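You operate a simulated robot arm through the tools that you are given. There is no shell and no other tool. Be economical: measure what you need, move in short steps, check, and stop when the job is done.

Carry out the task below with a simulated robot arm. There is one attempt and no reset: what you move stays moved.

JOB
Fetch the cream axle pin and set it on top of the white roller sled.

Only the result counts: the job must be done as asked and must still hold three seconds after the hand-in. Knocking over, shifting, dropping, spilling or breaking anything else fails it.

ROBOT AND FRAMES
A 7-joint arm with a two-finger parallel gripper, fixed in place. Base frame: the origin is at the foot of the arm, x ahead of it, y to its left, z up; the work surface is at about z = 0. Readings come in mm, degrees, newtons and seconds.
With the tool pointing down near the work surface it reaches from about 240 to 620 mm from the base axis. Its first joint turns from -66.0 to 66.0 degrees. Payload 2.6 kg.
The TCP is the grasp point between the finger pads, 30 mm short of the fingertips. In the tool frame z runs along the fingers and y along their closing line. The gripper opens to 94 mm. The fingers are 28 mm wide and 10 mm thick; the gripper's body (50 by 96 mm) begins 55 mm behind the TCP.
Orientation is that of the tool frame in the base frame, as [roll, pitch, yaw] about the fixed x, y, z axes, in that order (R = Rz(yaw) Ry(pitch) Rx(roll)). With the fingers straight down and closing along the base's y, the tool's x points along the base's -x, its y along +y and its z along -z.

CONTROLS
- The arm moves only by the tool play_rows. Its argument "motion" is a list of rows, each a list of 7 numbers: the shift along the tool's x, y, z in mm, then the turn, a rotation vector about the tool's x, y, z in degrees, then the opening, from 0 (shut) to 1 (fully open). In form: [[dx, dy, dz, rx, ry, rz, fingers], ...]. A call has 1 to 12 rows; each row shifts and turns the commanded pose from where the row before left it, along the tool's axes as they then stand. A row lasts 0.2 s, in which the tool goes at most 50 mm and 8.6 degrees; a call with a longer step from one row to the next is refused whole, and so is a gripper value outside its range. A pose out of reach is approached as far as the arm can. The call stops where the force on the tool passes 40 N (or 10 N more than at its start, if that is more) or the arm is blocked; 0.2 s more then pass. The fingers move at their own pace (about 72 mm/s each) and stop on an object; they squeeze with about 21 N. The grip force told is the motor's: it shows also when the fingers shut on nothing. Time passes only in rows, and 0.2 s behind the last, so rows that do not move let the fingers close. The reply holds the time, the measured pose of the TCP, the force on the tool along the base axes, the opening and the grip force, in the units named above and with some noise, and new pictures: "views" is both (left out), scene, wrist or none.
- Cameras (640 x 400 px; columns grow to the right, rows downward): "scene" is fixed at [42.4, 452.9, 543.5]; the picture's right is [-0.60, -0.80, 0.00], its down [-0.59, 0.45, -0.67] and it looks along [0.53, -0.41, -0.74] (base axes); focal length 322 px, centre (320, 200). "wrist" rides on the gripper at [-37, 0, -58] in the tool frame; the picture's right is [0.00, -1.00, 0.00], its down [0.97, 0.00, -0.24] and it looks along [0.24, 0.00, 0.97] (tool axes); focal length 218 px, centre (320, 200). There is no depth. A picture from a camera that has moved, and an enlarged one, comes with that camera's place and axes in the base frame and with its lens.
- enlarge(camera, box): a new picture of the part [left, top, right, bottom] of that camera's present view, enlarged. It takes no simulated time.
- finish_job(): hands the job in; it is judged then, once.

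Go step by step. Nothing tells you positions but the pictures and the camera data: compare them with the known pose of the tool, close in by small moves and look again before you grip or let go. The budget is 90 turns and 170 pictures, counting those below and the enlarged ones. Unless the task says otherwise, let go and move clear before handing in, and close with one line.

The tools are called after "Emit:" as a command line: name --pt "numbers of a row" for each row, then --argument value for the rest, lists and objects as JSON in quotes. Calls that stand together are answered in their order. play_rows: Moves the arm, as the interface text tells. Its arguments: {"type":"object","properties":{"motion":{"type":"array"},"views":{"type":"string","enum":["both","scene","wrist","none"]}},"required":["motion"]} The other tools are called the same way: enlarge (camera, box) takes an enlarged picture of a part of a camera's view; finish_job () hands the job in.

At the start:

```text
clock: 0.0
tool_pos: [317.0, 248.4, 265.5]
tcp_rot: [-180.0, 0.0, -180.0]
contact_force: [0.7, 0.9, -0.5]
grip_width: 94.4
gripper_force: 0.0
```

scene: 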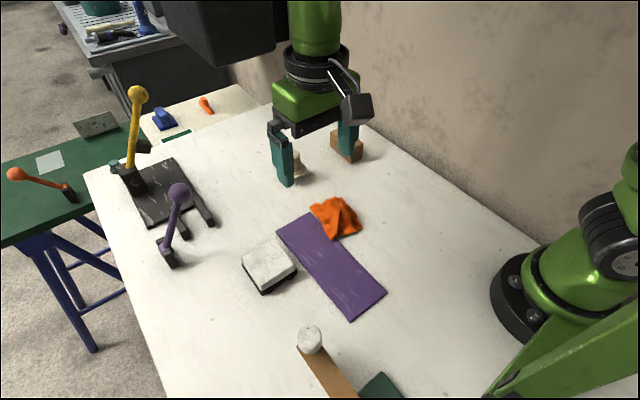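
wrist: 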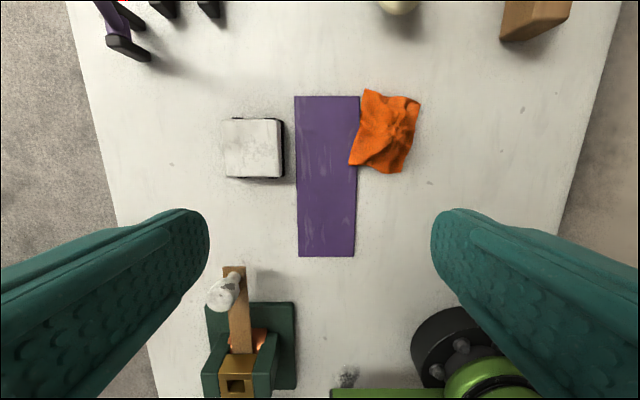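

I see a white block (likely the roller sled), a cream object behind the gripper, and a pale knob on a clamp at the near edge. I'll enlarge these to identify them.

Emit:
enlarge --camera "scene" --box '[230, 120, 390, 220]'

Emit:
enlarge --camera "scene" --box '[220, 220, 420, 345]'

Emit:
enlarge --camera "wrist" --box '[180, 250, 320, 400]'

Emit:
enlarge --camera "wrist" --box '[200, 80, 440, 230]'

Emit:
enlarge --camera "wrist" --box '[340, 0, 600, 100]'

```text
4.00 times, centred on (310, 170) of scene
camera zoom: at [42.4, 452.9, 543.5], right [-0.6, -0.8, 0.0], down [-0.59, 0.45, -0.67], along [0.53, -0.41, -0.74], focal length 1289 px, centre (360, 320)
```

zoom: 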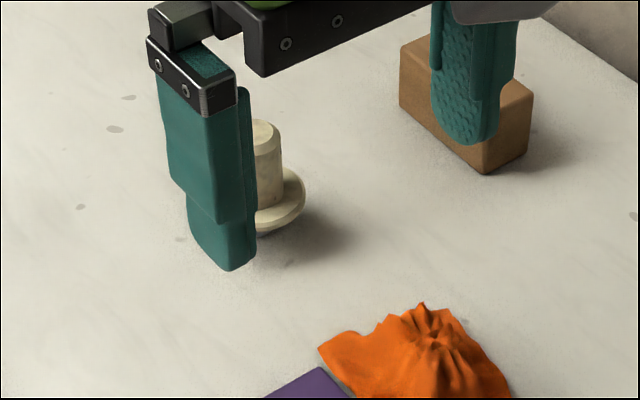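

```text
3.20 times, centred on (320, 282) of scene
camera zoom: at [42.4, 452.9, 543.5], right [-0.6, -0.8, 0.0], down [-0.59, 0.45, -0.67], along [0.53, -0.41, -0.74], focal length 1031 px, centre (320, -64)
```

zoom: 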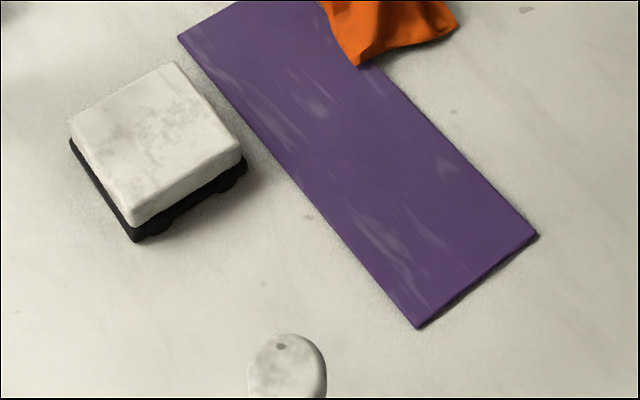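

```text
2.67 times, centred on (250, 325) of wrist
camera zoom: at [354.4, 249.3, 324.2], right [0.0, -1.0, 0.0], down [-0.97, 0.0, 0.24], along [-0.24, 0.0, -0.97], focal length 582 px, centre (507, -133)
```

zoom: 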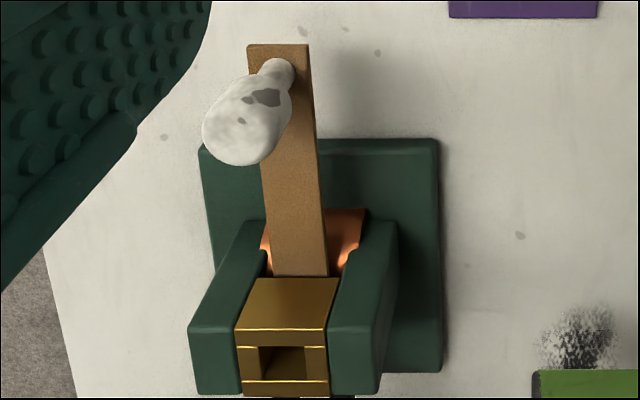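

```text
2.67 times, centred on (320, 155) of wrist
camera zoom: at [354.4, 249.3, 324.2], right [0.0, -1.0, 0.0], down [-0.97, 0.0, 0.24], along [-0.24, 0.0, -0.97], focal length 582 px, centre (320, 320)
```

zoom: 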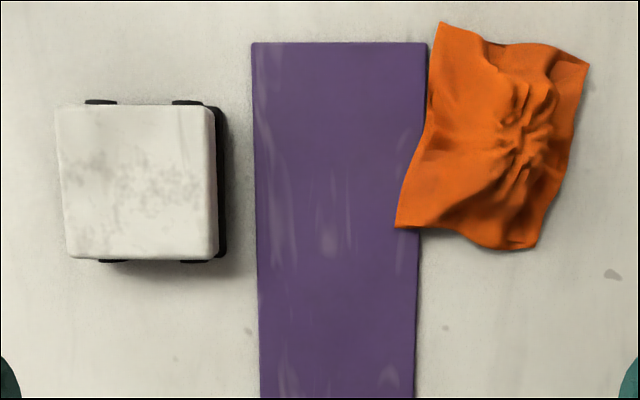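

```text
2.46 times, centred on (470, 50) of wrist
camera zoom: at [354.4, 249.3, 324.2], right [0.0, -1.0, 0.0], down [-0.97, 0.0, 0.24], along [-0.24, 0.0, -0.97], focal length 537 px, centre (-49, 569)
```

zoom: 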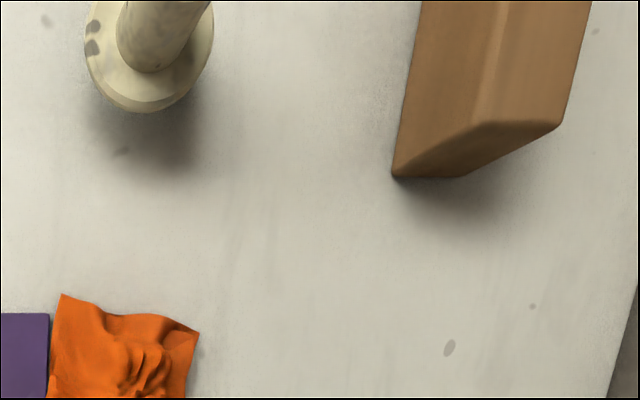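

The cream pin stands flange-down at roughly (537, 152), shaft up. The sled is the white block on black rollers at about (350, 337). I'll move high over to near the pin to measure it.

Emit:
play_rows --pt "-33 -19 0 0 0 0 1" --pt "-33 -19 0 0 0 0 1" --pt "-33 -19 0 0 0 0 1" --pt "-33 -19 0 0 0 0 1" --pt "-33 -19 0 0 0 0 1" --pt "0 0 0 0 0 0 1"

```text
clock: 1.4
tool_pos: [481.7, 154.6, 267.2]
tcp_rot: [179.9, 0.0, 179.9]
contact_force: [0.5, 0.4, -0.5]
grip_width: 94.0
gripper_force: 0.1
camera wrist: at [520.3, 154.2, 324.0], right [0.0, -1.0, 0.0], down [-0.97, 0.0, 0.24], along [-0.24, 0.0, -0.97], focal length 218 px, centre (320, 200)
```

scene: 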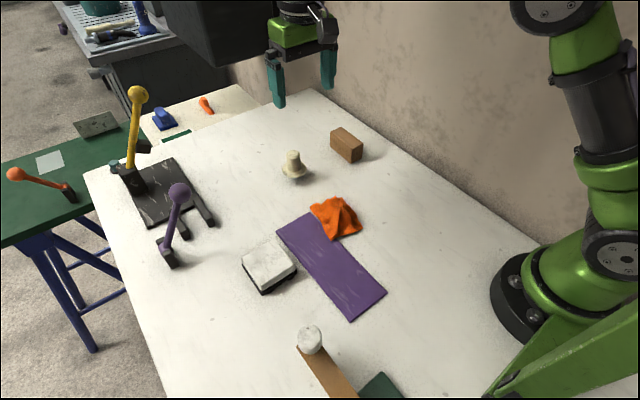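
wrist: 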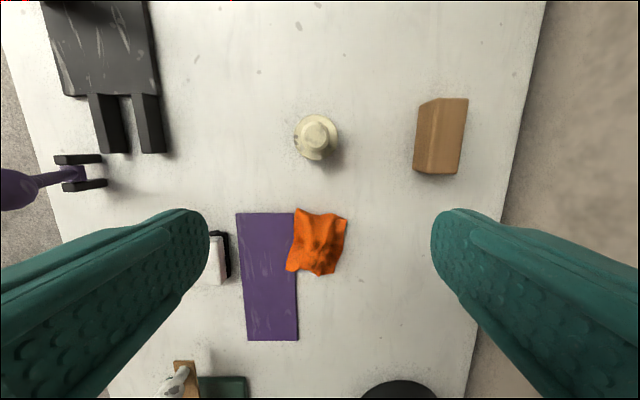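

Emit:
enlarge --camera "wrist" --box '[270, 95, 370, 175]'

Emit:
enlarge --camera "scene" --box '[250, 130, 350, 200]'

```text
5.00 times, centred on (320, 135) of wrist
camera zoom: at [520.3, 154.2, 324.0], right [0.0, -1.0, 0.0], down [-0.97, 0.0, 0.24], along [-0.24, 0.0, -0.97], focal length 1091 px, centre (320, 525)
```

zoom: 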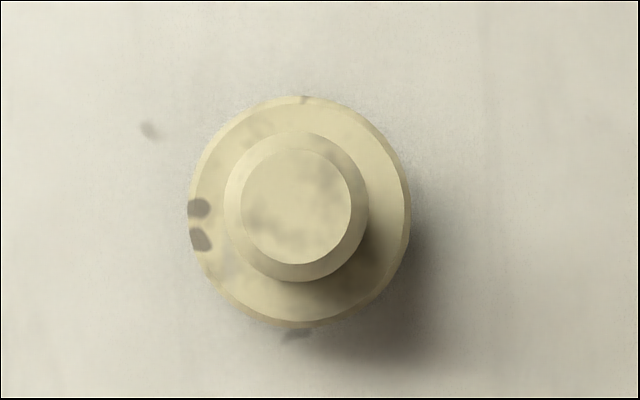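

```text
5.71 times, centred on (300, 165) of scene
camera zoom: at [42.4, 452.9, 543.5], right [-0.6, -0.8, 0.0], down [-0.59, 0.45, -0.67], along [0.53, -0.41, -0.74], focal length 1842 px, centre (434, 400)
```

zoom: 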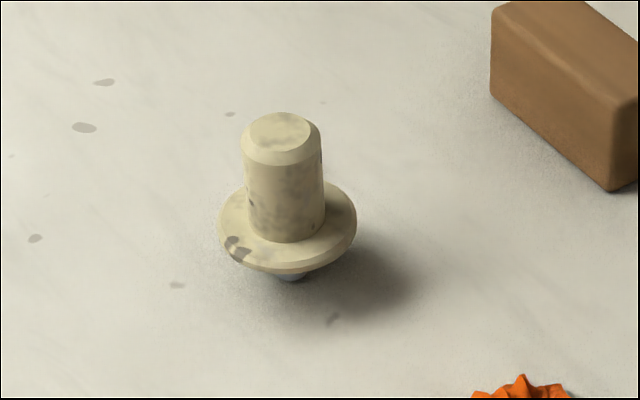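

The pin stands vertically at about (531, 160). It has a ~33 mm shaft with its top at z≈70, above a ~60 mm flange on a small stub. I'll centre over it and descend part way.

Emit:
play_rows --pt "-25 2.7 20 0 0 0 1" --pt "-25 2.7 30 0 0 0 1" --pt "0 0 45 0 0 0 1" --pt "0 0 45 0 0 0 1" --pt "0 0 0 0 0 0 1"

Emit:
enlarge --camera "scene" --box '[220, 80, 380, 200]'

```text
clock: 2.6
tool_pos: [533.2, 162.0, 124.8]
tcp_rot: [179.9, 0.0, 179.9]
contact_force: [0.5, -1.4, 0.6]
grip_width: 94.1
gripper_force: 0.1
camera wrist: at [570.5, 160.8, 183.8], right [0.0, -1.0, 0.0], down [-0.97, 0.0, 0.24], along [-0.24, 0.0, -0.97], focal length 218 px, centre (320, 200)
```

scene: 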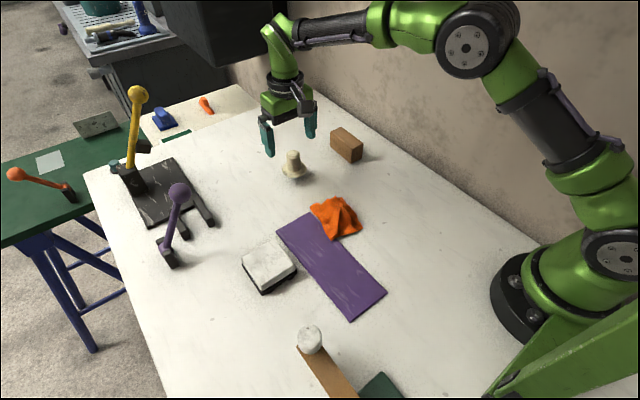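
wrist: 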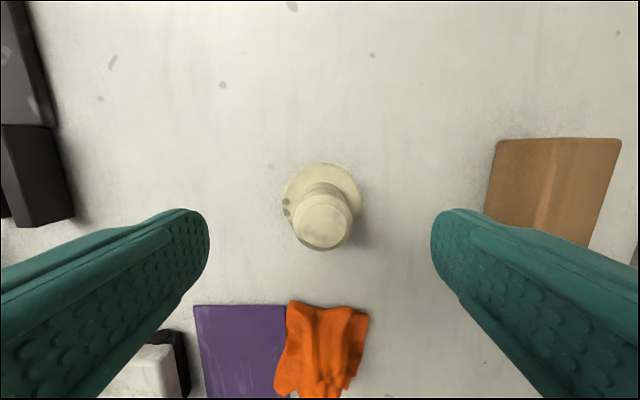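

```text
3.33 times, centred on (300, 140) of scene
camera zoom: at [42.4, 452.9, 543.5], right [-0.6, -0.8, 0.0], down [-0.59, 0.45, -0.67], along [0.53, -0.41, -0.74], focal length 1074 px, centre (387, 400)
```

zoom: 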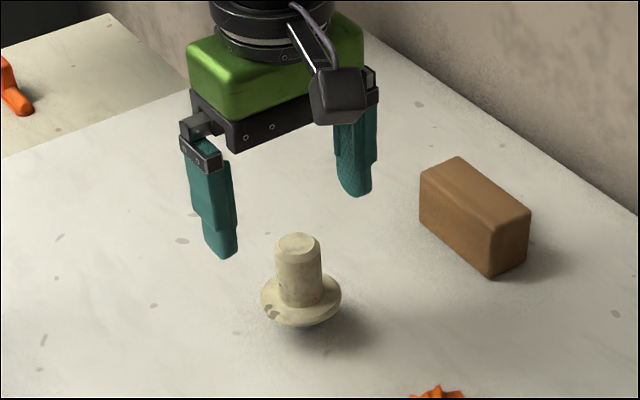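

The fingers straddle the pin well (top at z≈70). I'll descend to TCP z≈68 and check the fingertip clearance to the flange.

Emit:
play_rows --pt "2 -1 30 0 0 0 1" --pt "0 0 27 0 0 0 1" --pt "0 0 0 0 0 0 1"

Emit:
enlarge --camera "scene" --box '[240, 110, 340, 200]'

```text
clock: 3.4
tool_pos: [531.3, 159.6, 68.1]
tcp_rot: [-180.0, 0.0, 179.9]
contact_force: [0.1, -1.0, 1.0]
grip_width: 94.2
gripper_force: 0.2
camera wrist: at [568.2, 159.4, 127.0], right [0.0, -1.0, 0.0], down [-0.97, 0.0, 0.24], along [-0.24, 0.0, -0.97], focal length 218 px, centre (320, 200)
```

scene: 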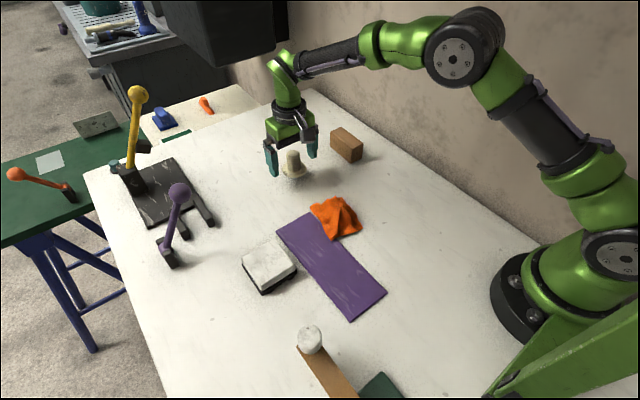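
wrist: 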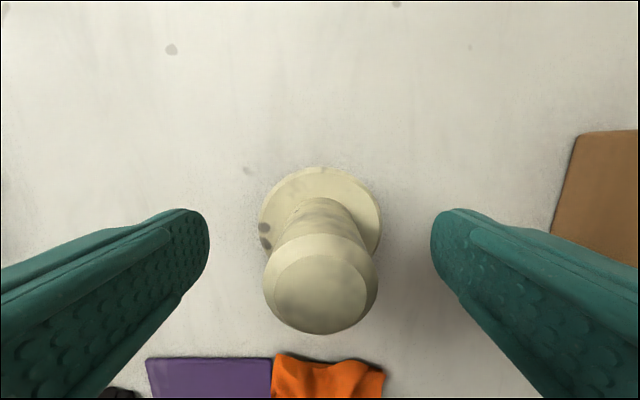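

```text
4.44 times, centred on (290, 155) of scene
camera zoom: at [42.4, 452.9, 543.5], right [-0.6, -0.8, 0.0], down [-0.59, 0.45, -0.67], along [0.53, -0.41, -0.74], focal length 1432 px, centre (453, 400)
```

zoom: 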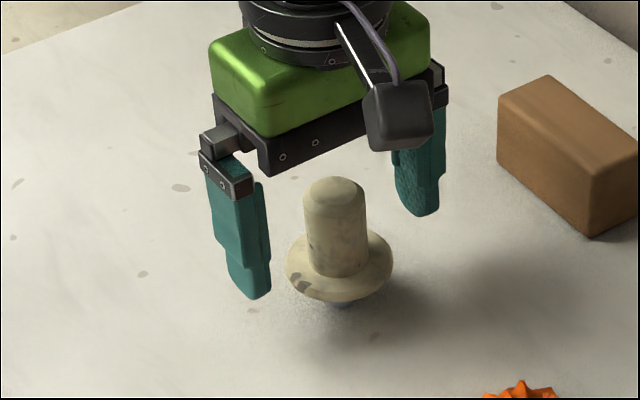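

Fingertips are at z≈38, clear of the flange (~22), with the shaft (~32 mm wide) centred. I'll lower 4 mm and close.

Emit:
play_rows --pt "0 0 4 0 0 0 1" --pt "0 0 0 0 0 0 0.6" --pt "0 0 0 0 0 0 0.4" --pt "0 0 0 0 0 0 0.2" --pt "0 0 0 0 0 0 0.1" --pt "0 0 0 0 0 0 0.1" --pt "0 0 0 0 0 0 0.1"

Emit:
enlarge --camera "scene" --box '[240, 110, 340, 200]'

```text
clock: 5.0
tool_pos: [530.8, 159.3, 65.7]
tcp_rot: [179.9, 0.0, 180.0]
contact_force: [-0.9, -0.6, 0.9]
grip_width: 29.9
gripper_force: 20.7
camera wrist: at [568.0, 159.2, 123.5], right [0.0, -1.0, 0.0], down [-0.97, 0.0, 0.24], along [-0.24, 0.0, -0.97], focal length 218 px, centre (320, 200)
```

scene: 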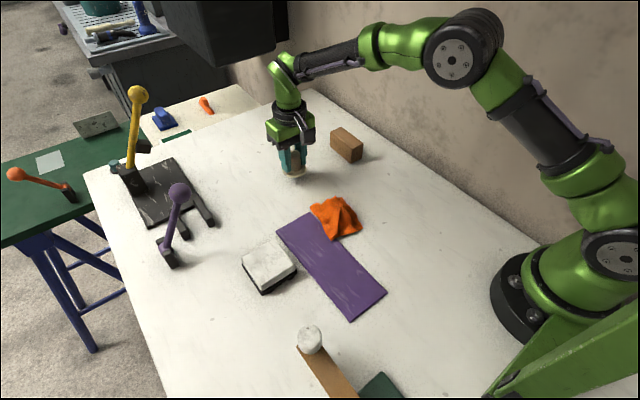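
wrist: 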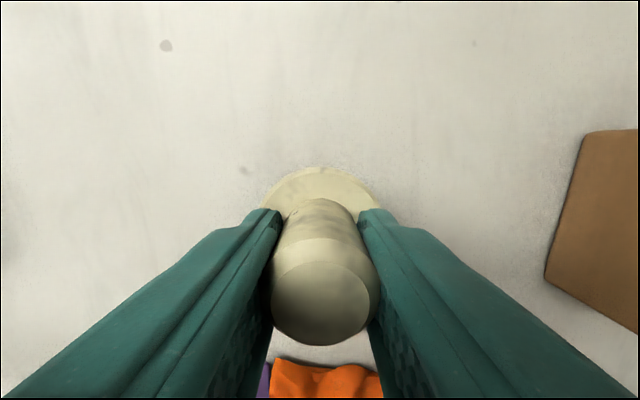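

```text
4.44 times, centred on (290, 155) of scene
camera zoom: at [42.4, 452.9, 543.5], right [-0.6, -0.8, 0.0], down [-0.59, 0.45, -0.67], along [0.53, -0.41, -0.74], focal length 1432 px, centre (453, 400)
```

zoom: 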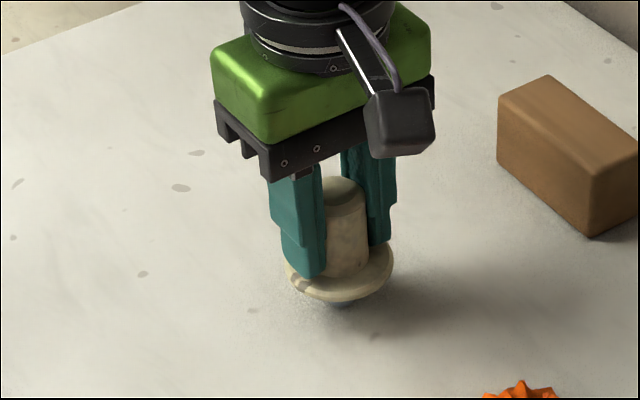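

The shaft is gripped (30 mm, 21 N). The pin's base is about 65 mm below the TCP. I'll lift slowly and check what comes up.

Emit:
play_rows --pt "0 0 -10 0 0 0 0.1" --pt "0 0 -30 0 0 0 0.1" --pt "0 0 -40 0 0 0 0.1" --pt "0 0 -40 0 0 0 0.1" --pt "0 0 -20 0 0 0 0.1" --pt "0 0 0 0 0 0 0.1"

Emit:
enlarge --camera "scene" --box '[230, 50, 350, 200]'

```text
clock: 6.4
tool_pos: [530.1, 159.1, 206.0]
tcp_rot: [179.9, -0.1, -180.0]
contact_force: [0.4, -0.2, -0.3]
grip_width: 29.8
gripper_force: 21.1
camera wrist: at [567.9, 158.4, 264.2], right [0.0, -1.0, 0.0], down [-0.97, 0.0, 0.24], along [-0.24, 0.0, -0.97], focal length 218 px, centre (320, 200)
```

scene: 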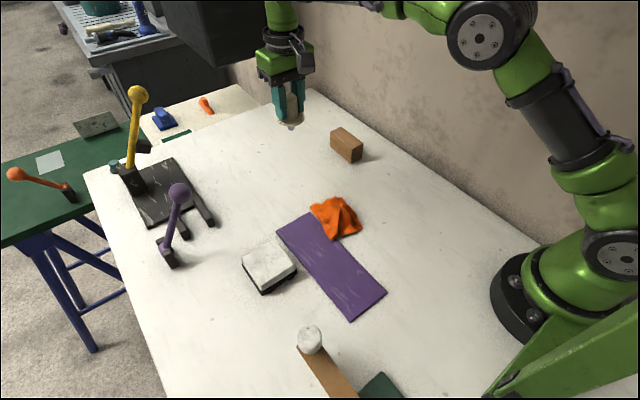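
wrist: 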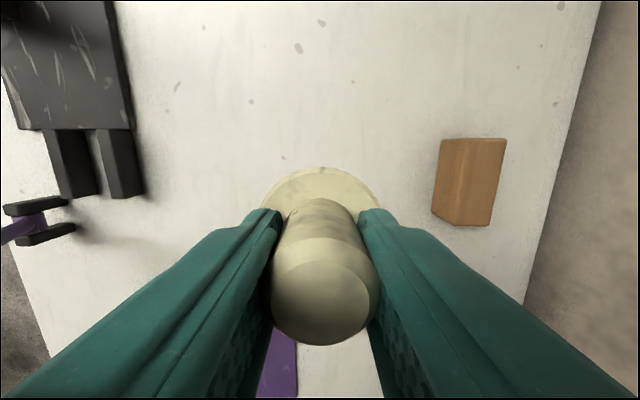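

```text
2.67 times, centred on (290, 125) of scene
camera zoom: at [42.4, 452.9, 543.5], right [-0.6, -0.8, 0.0], down [-0.59, 0.45, -0.67], along [0.53, -0.41, -0.74], focal length 860 px, centre (400, 400)
```

zoom: 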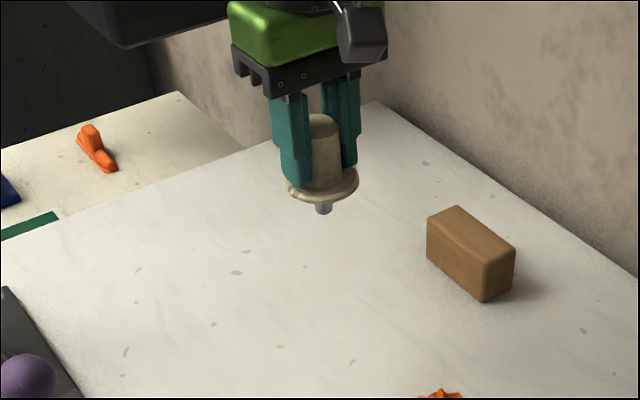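

The pin came up cleanly. I'll look closer at its underside stub and at the sled top.

Emit:
enlarge --camera "scene" --box '[265, 85, 315, 140]'

Emit:
enlarge --camera "scene" --box '[225, 220, 315, 305]'

Emit:
enlarge --camera "scene" --box '[260, 140, 320, 190]'

```text
7.27 times, centred on (290, 112) of scene
camera zoom: at [42.4, 452.9, 543.5], right [-0.6, -0.8, 0.0], down [-0.59, 0.45, -0.67], along [0.53, -0.41, -0.74], focal length 2344 px, centre (538, 836)
```

zoom: 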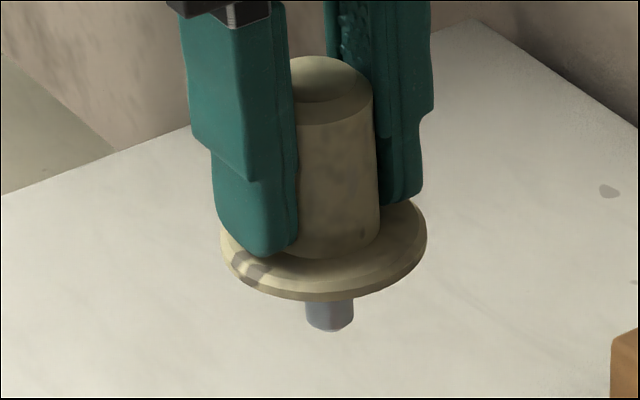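

```text
4.71 times, centred on (270, 262) of scene
camera zoom: at [42.4, 452.9, 543.5], right [-0.6, -0.8, 0.0], down [-0.59, 0.45, -0.67], along [0.53, -0.41, -0.74], focal length 1517 px, centre (555, -94)
```

zoom: 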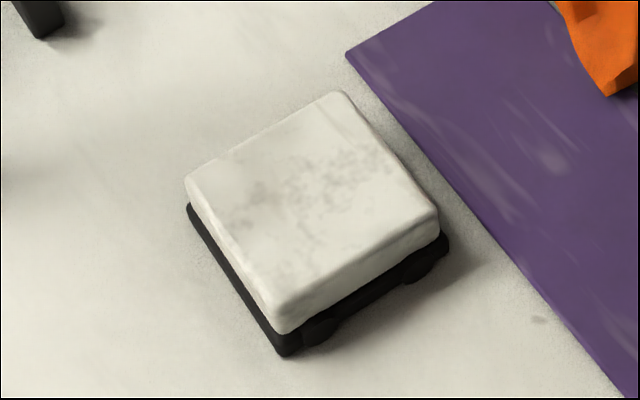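

```text
8.00 times, centred on (290, 165) of scene
camera zoom: at [42.4, 452.9, 543.5], right [-0.6, -0.8, 0.0], down [-0.59, 0.45, -0.67], along [0.53, -0.41, -0.74], focal length 2578 px, centre (560, 480)
```

zoom: 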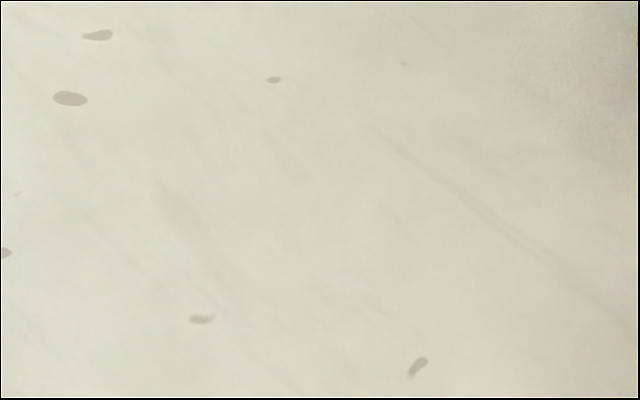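

The pin has a short ~14 mm stub underneath, so it must be set down upright and flat. I'll carry it high to just short of the sled so that the wrist camera sees the sled from straight above.

Emit:
play_rows --pt "16 12.5 0 0 0 0 0.1" --pt "33 25.5 0 0 0 0 0.1" --pt "33 25.5 0 0 0 0 0.1" --pt "33 25.5 0 0 0 0 0.1" --pt "33 25.5 0 0 0 0 0.1" --pt "33 25.5 0 0 0 0 0.1" --pt "33 25.5 0 0 0 0 0.1" --pt "16 12.5 0 0 0 0 0.1" --pt "0 0 0 0 0 0 0.1" --pt "0 0 0 0 0 0 0.1"

Emit:
enlarge --camera "wrist" --box '[240, 60, 400, 220]'

Emit:
enlarge --camera "scene" --box '[210, 180, 370, 320]'

```text
clock: 8.6
tool_pos: [300.1, 336.0, 204.3]
tcp_rot: [-180.0, 0.0, 179.9]
contact_force: [0.8, 0.5, 0.1]
grip_width: 30.2
gripper_force: 21.3
camera wrist: at [337.4, 336.8, 263.1], right [0.0, -1.0, 0.0], down [-0.97, 0.0, 0.24], along [-0.24, 0.0, -0.97], focal length 218 px, centre (320, 200)
```

scene: 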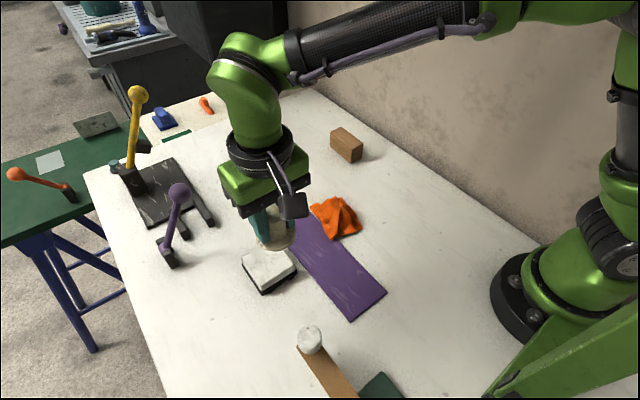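
wrist: 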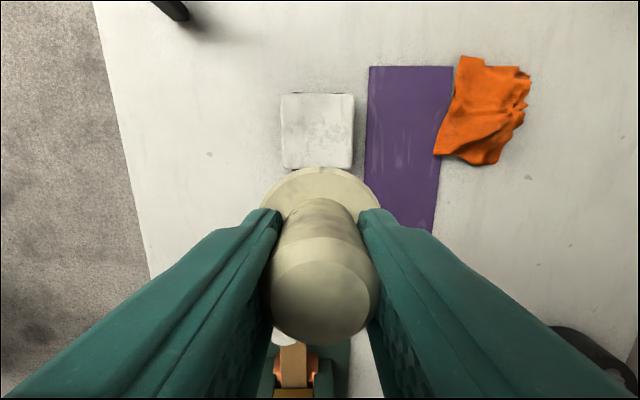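

```text
2.50 times, centred on (320, 140) of wrist
camera zoom: at [337.4, 336.8, 263.1], right [0.0, -1.0, 0.0], down [-0.97, 0.0, 0.24], along [-0.24, 0.0, -0.97], focal length 546 px, centre (320, 350)
```

zoom: 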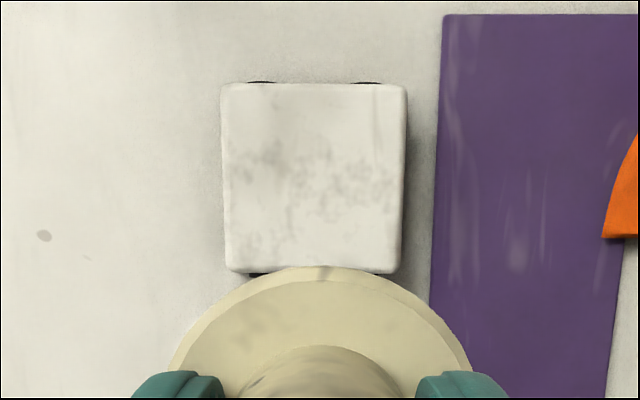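

```text
2.86 times, centred on (290, 250) of scene
camera zoom: at [42.4, 452.9, 543.5], right [-0.6, -0.8, 0.0], down [-0.59, 0.45, -0.67], along [0.53, -0.41, -0.74], focal length 921 px, centre (406, 57)
```

zoom: 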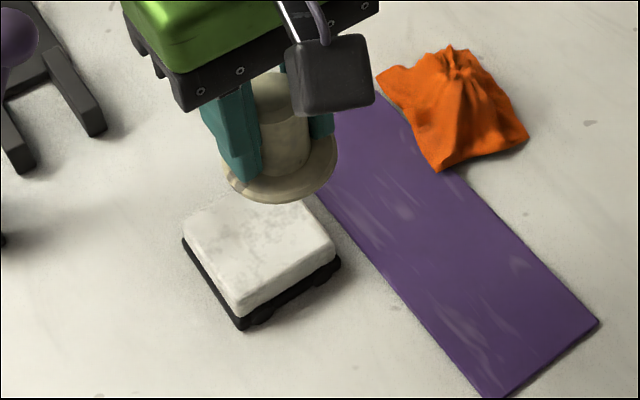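

The sled's top is a 76 mm square centred at about (352, 339), with the top at z≈29. Contact should come at TCP z≈94. I'll go over it and down to about z=115.

Emit:
play_rows --pt "-26 1.5 0 0 0 0 0.1" --pt "-26 1.5 0 0 0 0 0.1" --pt "0 0 30 0 0 0 0.1" --pt "0 0 40 0 0 0 0.1" --pt "0 0 20 0 0 0 0.1" --pt "0 0 0 0 0 0 0.1" --pt "0 0 0 0 0 0 0.1"

Emit:
enlarge --camera "scene" --box '[210, 180, 350, 310]'

Emit:
enlarge --camera "wrist" --box '[220, 120, 420, 270]'

```text
clock: 10.2
tool_pos: [352.8, 341.6, 115.1]
tcp_rot: [179.9, 0.0, 179.9]
contact_force: [0.4, 0.8, 0.4]
grip_width: 30.0
gripper_force: 20.5
camera wrist: at [389.6, 339.2, 173.6], right [0.0, -1.0, 0.0], down [-0.97, 0.0, 0.24], along [-0.24, 0.0, -0.97], focal length 218 px, centre (320, 200)
```

scene: 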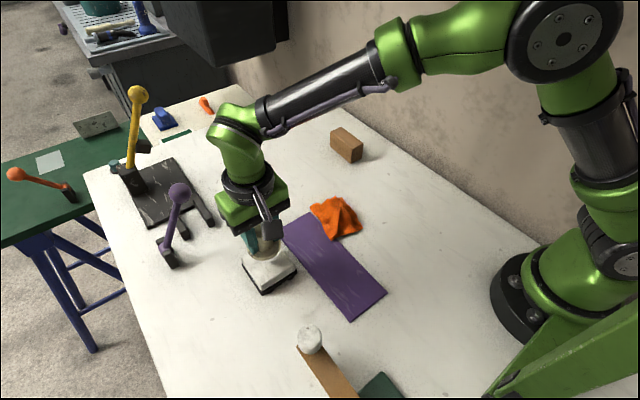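
wrist: 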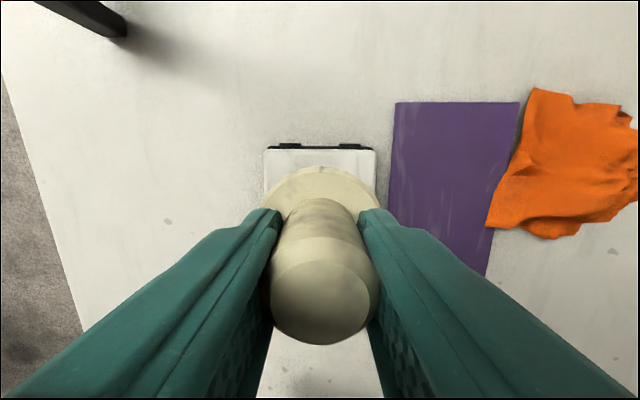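

```text
3.08 times, centred on (280, 245) of scene
camera zoom: at [42.4, 452.9, 543.5], right [-0.6, -0.8, 0.0], down [-0.59, 0.45, -0.67], along [0.53, -0.41, -0.74], focal length 992 px, centre (443, 62)
```

zoom: 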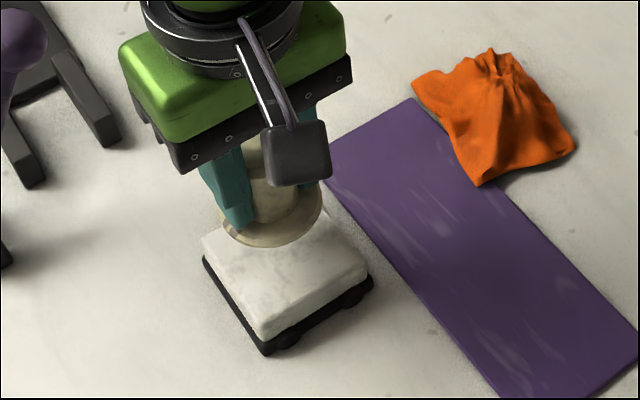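

```text
2.67 times, centred on (320, 195) of wrist
camera zoom: at [389.6, 339.2, 173.6], right [0.0, -1.0, 0.0], down [-0.97, 0.0, 0.24], along [-0.24, 0.0, -0.97], focal length 582 px, centre (320, 213)
```

zoom: 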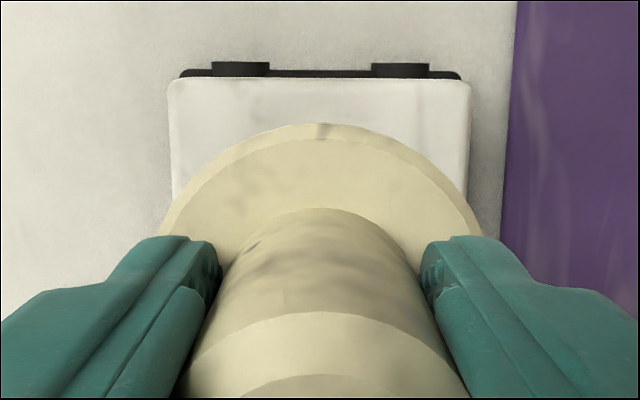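

The pin is aligned over the sled's centre. I'll descend to about z=100 and then creep down in small steps, watching the force.

Emit:
play_rows --pt "1.5 0 5 0 0 0 0.1" --pt "0 0 5 0 0 0 0.1" --pt "0 0 4 0 0 0 0.1" --pt "0 0 0 0 0 0 0.1" --pt "0 0 0 0 0 0 0.1" --views "none"

Emit:
enlarge --camera "scene" --box '[230, 225, 310, 300]'

```text
clock: 11.4
tool_pos: [350.5, 339.9, 101.7]
tcp_rot: [180.0, 0.0, 180.0]
contact_force: [0.7, 0.4, -0.7]
grip_width: 29.7
gripper_force: 21.2
```

```text
5.33 times, centred on (270, 262) of scene
camera zoom: at [42.4, 452.9, 543.5], right [-0.6, -0.8, 0.0], down [-0.59, 0.45, -0.67], along [0.53, -0.41, -0.74], focal length 1719 px, centre (587, -133)
```

zoom: 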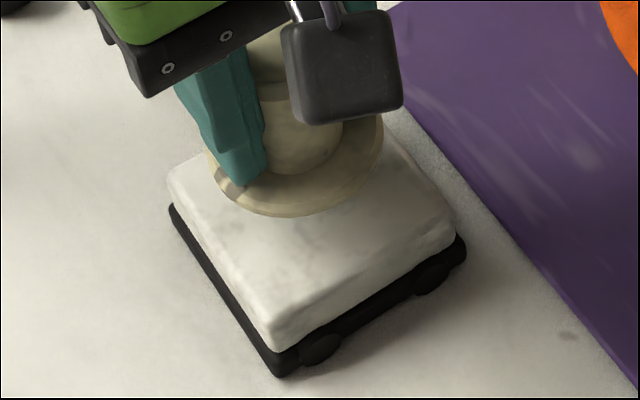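

Emit:
play_rows --pt "0 0 1 0 0 0 0.1" --pt "0 0 1 0 0 0 0.1" --pt "0 0 1 0 0 0 0.1" --pt "0 0 1 0 0 0 0.1" --pt "0 0 0 0 0 0 0.1" --views "none"

Emit:
enlarge --camera "scene" --box '[230, 225, 310, 300]'

```text
clock: 12.6
tool_pos: [351.9, 340.5, 98.4]
tcp_rot: [179.8, 0.2, -180.0]
contact_force: [-0.5, -2.2, 16.5]
grip_width: 29.9
gripper_force: 21.8
```

```text
5.33 times, centred on (270, 262) of scene
camera zoom: at [42.3, 452.8, 543.6], right [-0.6, -0.8, 0.0], down [-0.59, 0.45, -0.67], along [0.53, -0.4, -0.74], focal length 1719 px, centre (587, -133)
```

zoom: 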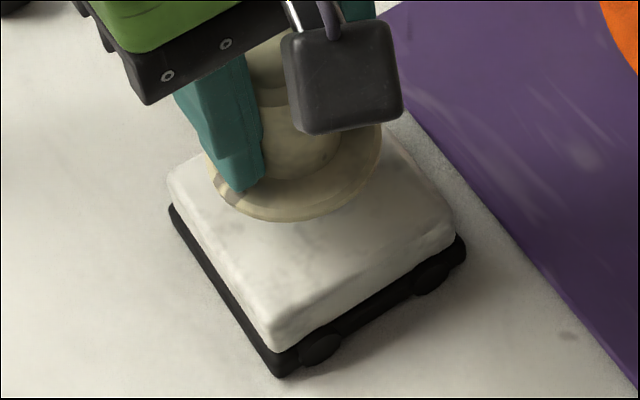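

Contact: 16 N upward at z≈98. I'll ease back slightly to reduce the load before release.

Emit:
play_rows --pt "0 0 -0.5 0 0 0 0.1" --pt "0 0 0 0 0 0 0.1" --pt "0 0 0 0 0 0 0.1" --views "none"

```text
clock: 13.4
tool_pos: [350.7, 341.0, 98.0]
tcp_rot: [179.9, 0.1, -180.0]
contact_force: [4.1, 1.4, 13.7]
grip_width: 30.0
gripper_force: 21.0
```

Emit:
play_rows --pt "0 0 -0.7 0 0 0 0.1" --pt "0 0 -0.6 0 0 0 0.1" --pt "0 0 0 0 0 0 0.1" --pt "0 0 0 0 0 0 0.1"

Emit:
enlarge --camera "scene" --box '[230, 225, 310, 300]'

```text
clock: 14.4
tool_pos: [349.8, 340.9, 96.8]
tcp_rot: [-179.9, 0.0, 179.9]
contact_force: [0.4, 1.5, 5.2]
grip_width: 29.4
gripper_force: 21.0
camera wrist: at [387.5, 339.5, 156.2], right [0.0, -1.0, 0.0], down [-0.97, 0.0, 0.24], along [-0.24, 0.0, -0.97], focal length 218 px, centre (320, 200)
```

scene: 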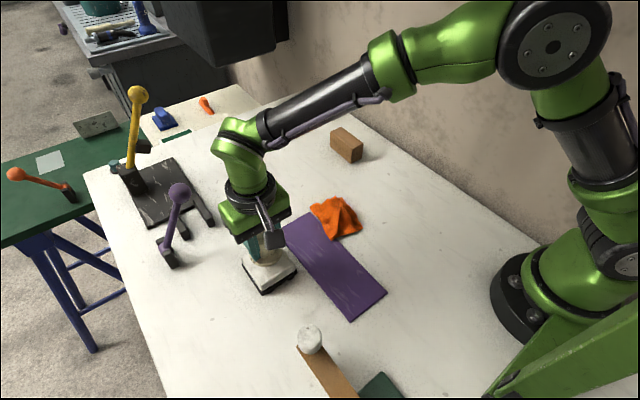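
wrist: 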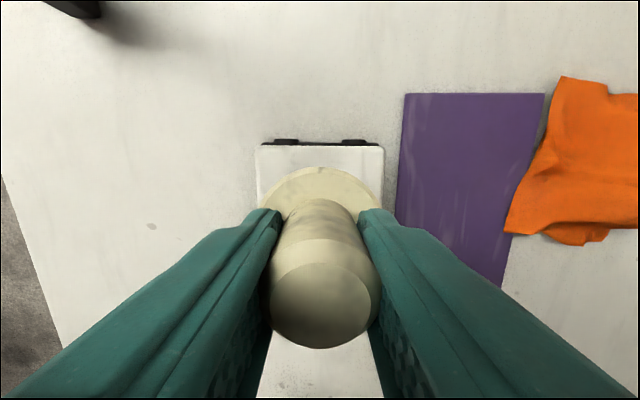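

```text
5.33 times, centred on (270, 262) of scene
camera zoom: at [42.4, 452.8, 543.5], right [-0.6, -0.8, 0.0], down [-0.59, 0.45, -0.67], along [0.53, -0.4, -0.74], focal length 1719 px, centre (587, -133)
```

zoom: 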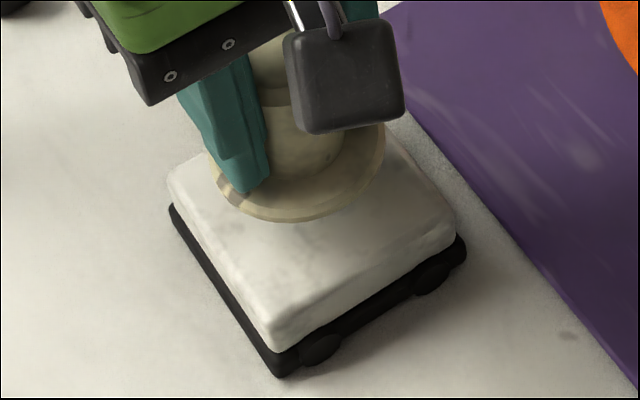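

The load is down to about 5 N with the pin upright and centred. I'll open slowly.

Emit:
play_rows --pt "0 0 0 0 0 0 0.3" --pt "0 0 0 0 0 0 0.33" --pt "0 0 0 0 0 0 0.36" --pt "0 0 0 0 0 0 0.4" --pt "0 0 0 0 0 0 0.5" --pt "0 0 0 0 0 0 0.7" --pt "0 0 0 0 0 0 0.9" --pt "0 0 0 0 0 0 0.9"

Emit:
enlarge --camera "scene" --box '[230, 225, 310, 300]'

```text
clock: 16.2
tool_pos: [349.5, 340.9, 98.7]
tcp_rot: [-180.0, 0.0, 180.0]
contact_force: [0.3, 0.7, 1.0]
grip_width: 84.6
gripper_force: 0.0
camera wrist: at [388.0, 339.6, 156.8], right [0.0, -1.0, 0.0], down [-0.97, 0.0, 0.24], along [-0.24, 0.0, -0.97], focal length 218 px, centre (320, 200)
```

scene: 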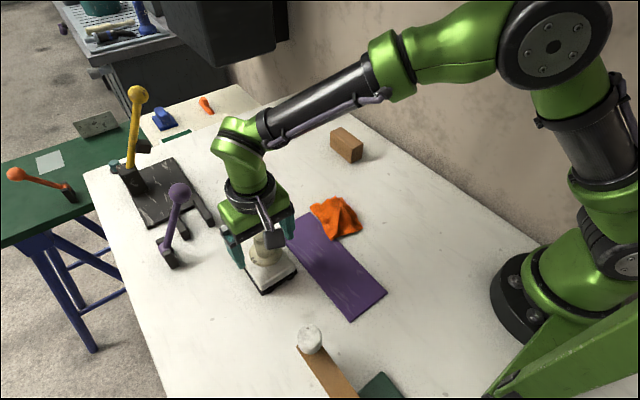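
wrist: 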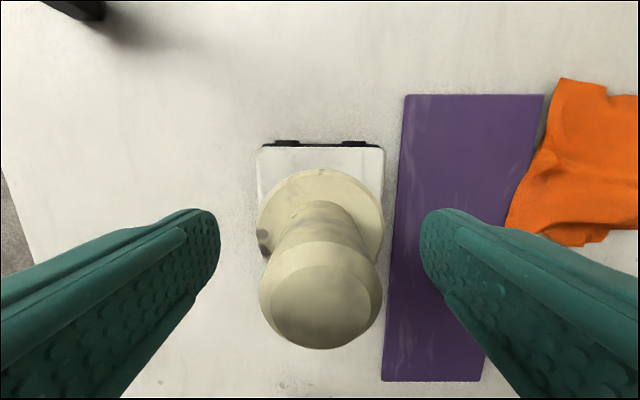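

```text
5.33 times, centred on (270, 262) of scene
camera zoom: at [42.4, 452.9, 543.5], right [-0.6, -0.8, 0.0], down [-0.59, 0.45, -0.67], along [0.53, -0.41, -0.74], focal length 1719 px, centre (587, -133)
```

zoom: 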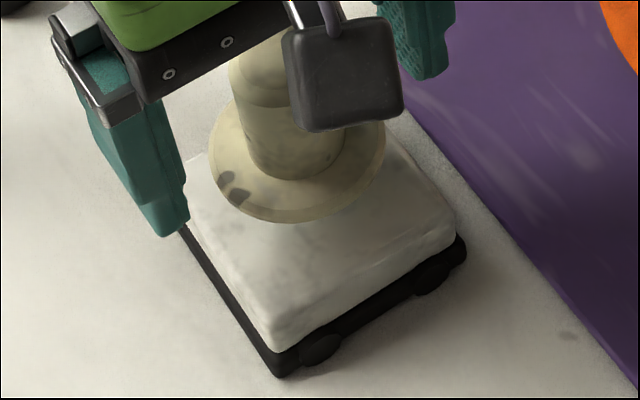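

The pin stands free and upright on the sled. I'll rise straight up slowly, then move clear.

Emit:
play_rows --pt "0 0 -10 0 0 0 0.9" --pt "0 0 -25 0 0 0 0.9" --pt "0 0 -40 0 0 0 0.9" --pt "0 0 -40 0 0 0 0.9" --pt "0 0 -30 0 0 0 0.9" --pt "20 -30 0 0 0 0 0.9" --pt "20 -40 0 0 0 0 0.9" --pt "0 0 0 0 0 0 0.9" --pt "0 0 0 0 0 0 0.9"

Emit:
enlarge --camera "scene" --box '[220, 210, 320, 300]'

```text
clock: 18.2
tool_pos: [311.7, 269.4, 243.6]
tcp_rot: [-180.0, 0.0, 179.9]
contact_force: [0.9, 1.0, 0.2]
grip_width: 84.5
gripper_force: 0.1
camera wrist: at [348.3, 269.4, 302.0], right [0.0, -1.0, 0.0], down [-0.97, 0.0, 0.24], along [-0.24, 0.0, -0.97], focal length 218 px, centre (320, 200)
```

scene: 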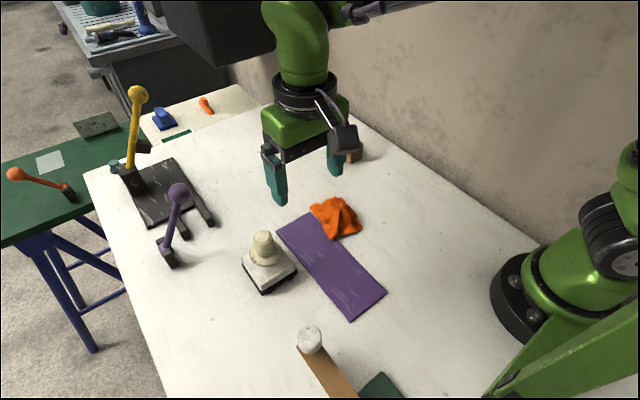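
wrist: 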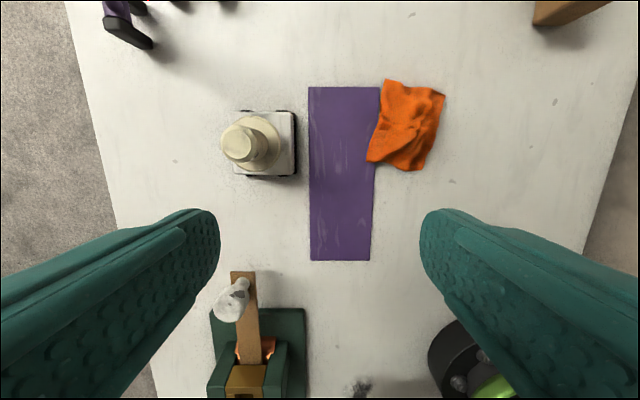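

```text
4.44 times, centred on (270, 255) of scene
camera zoom: at [42.4, 452.9, 543.5], right [-0.6, -0.8, 0.0], down [-0.59, 0.45, -0.67], along [0.53, -0.41, -0.74], focal length 1432 px, centre (542, -44)
```

zoom: 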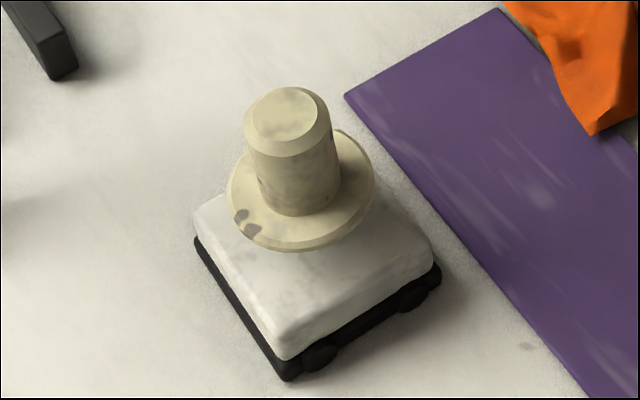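

The pin stands upright on the sled, nothing else has moved, and the arm is clear, so I'm handing in.

Emit:
finish_job

```text
The job is handed in.
```

The cream axle pin is standing upright on top of the white roller sled; I let go, moved the arm clear and handed the job in.
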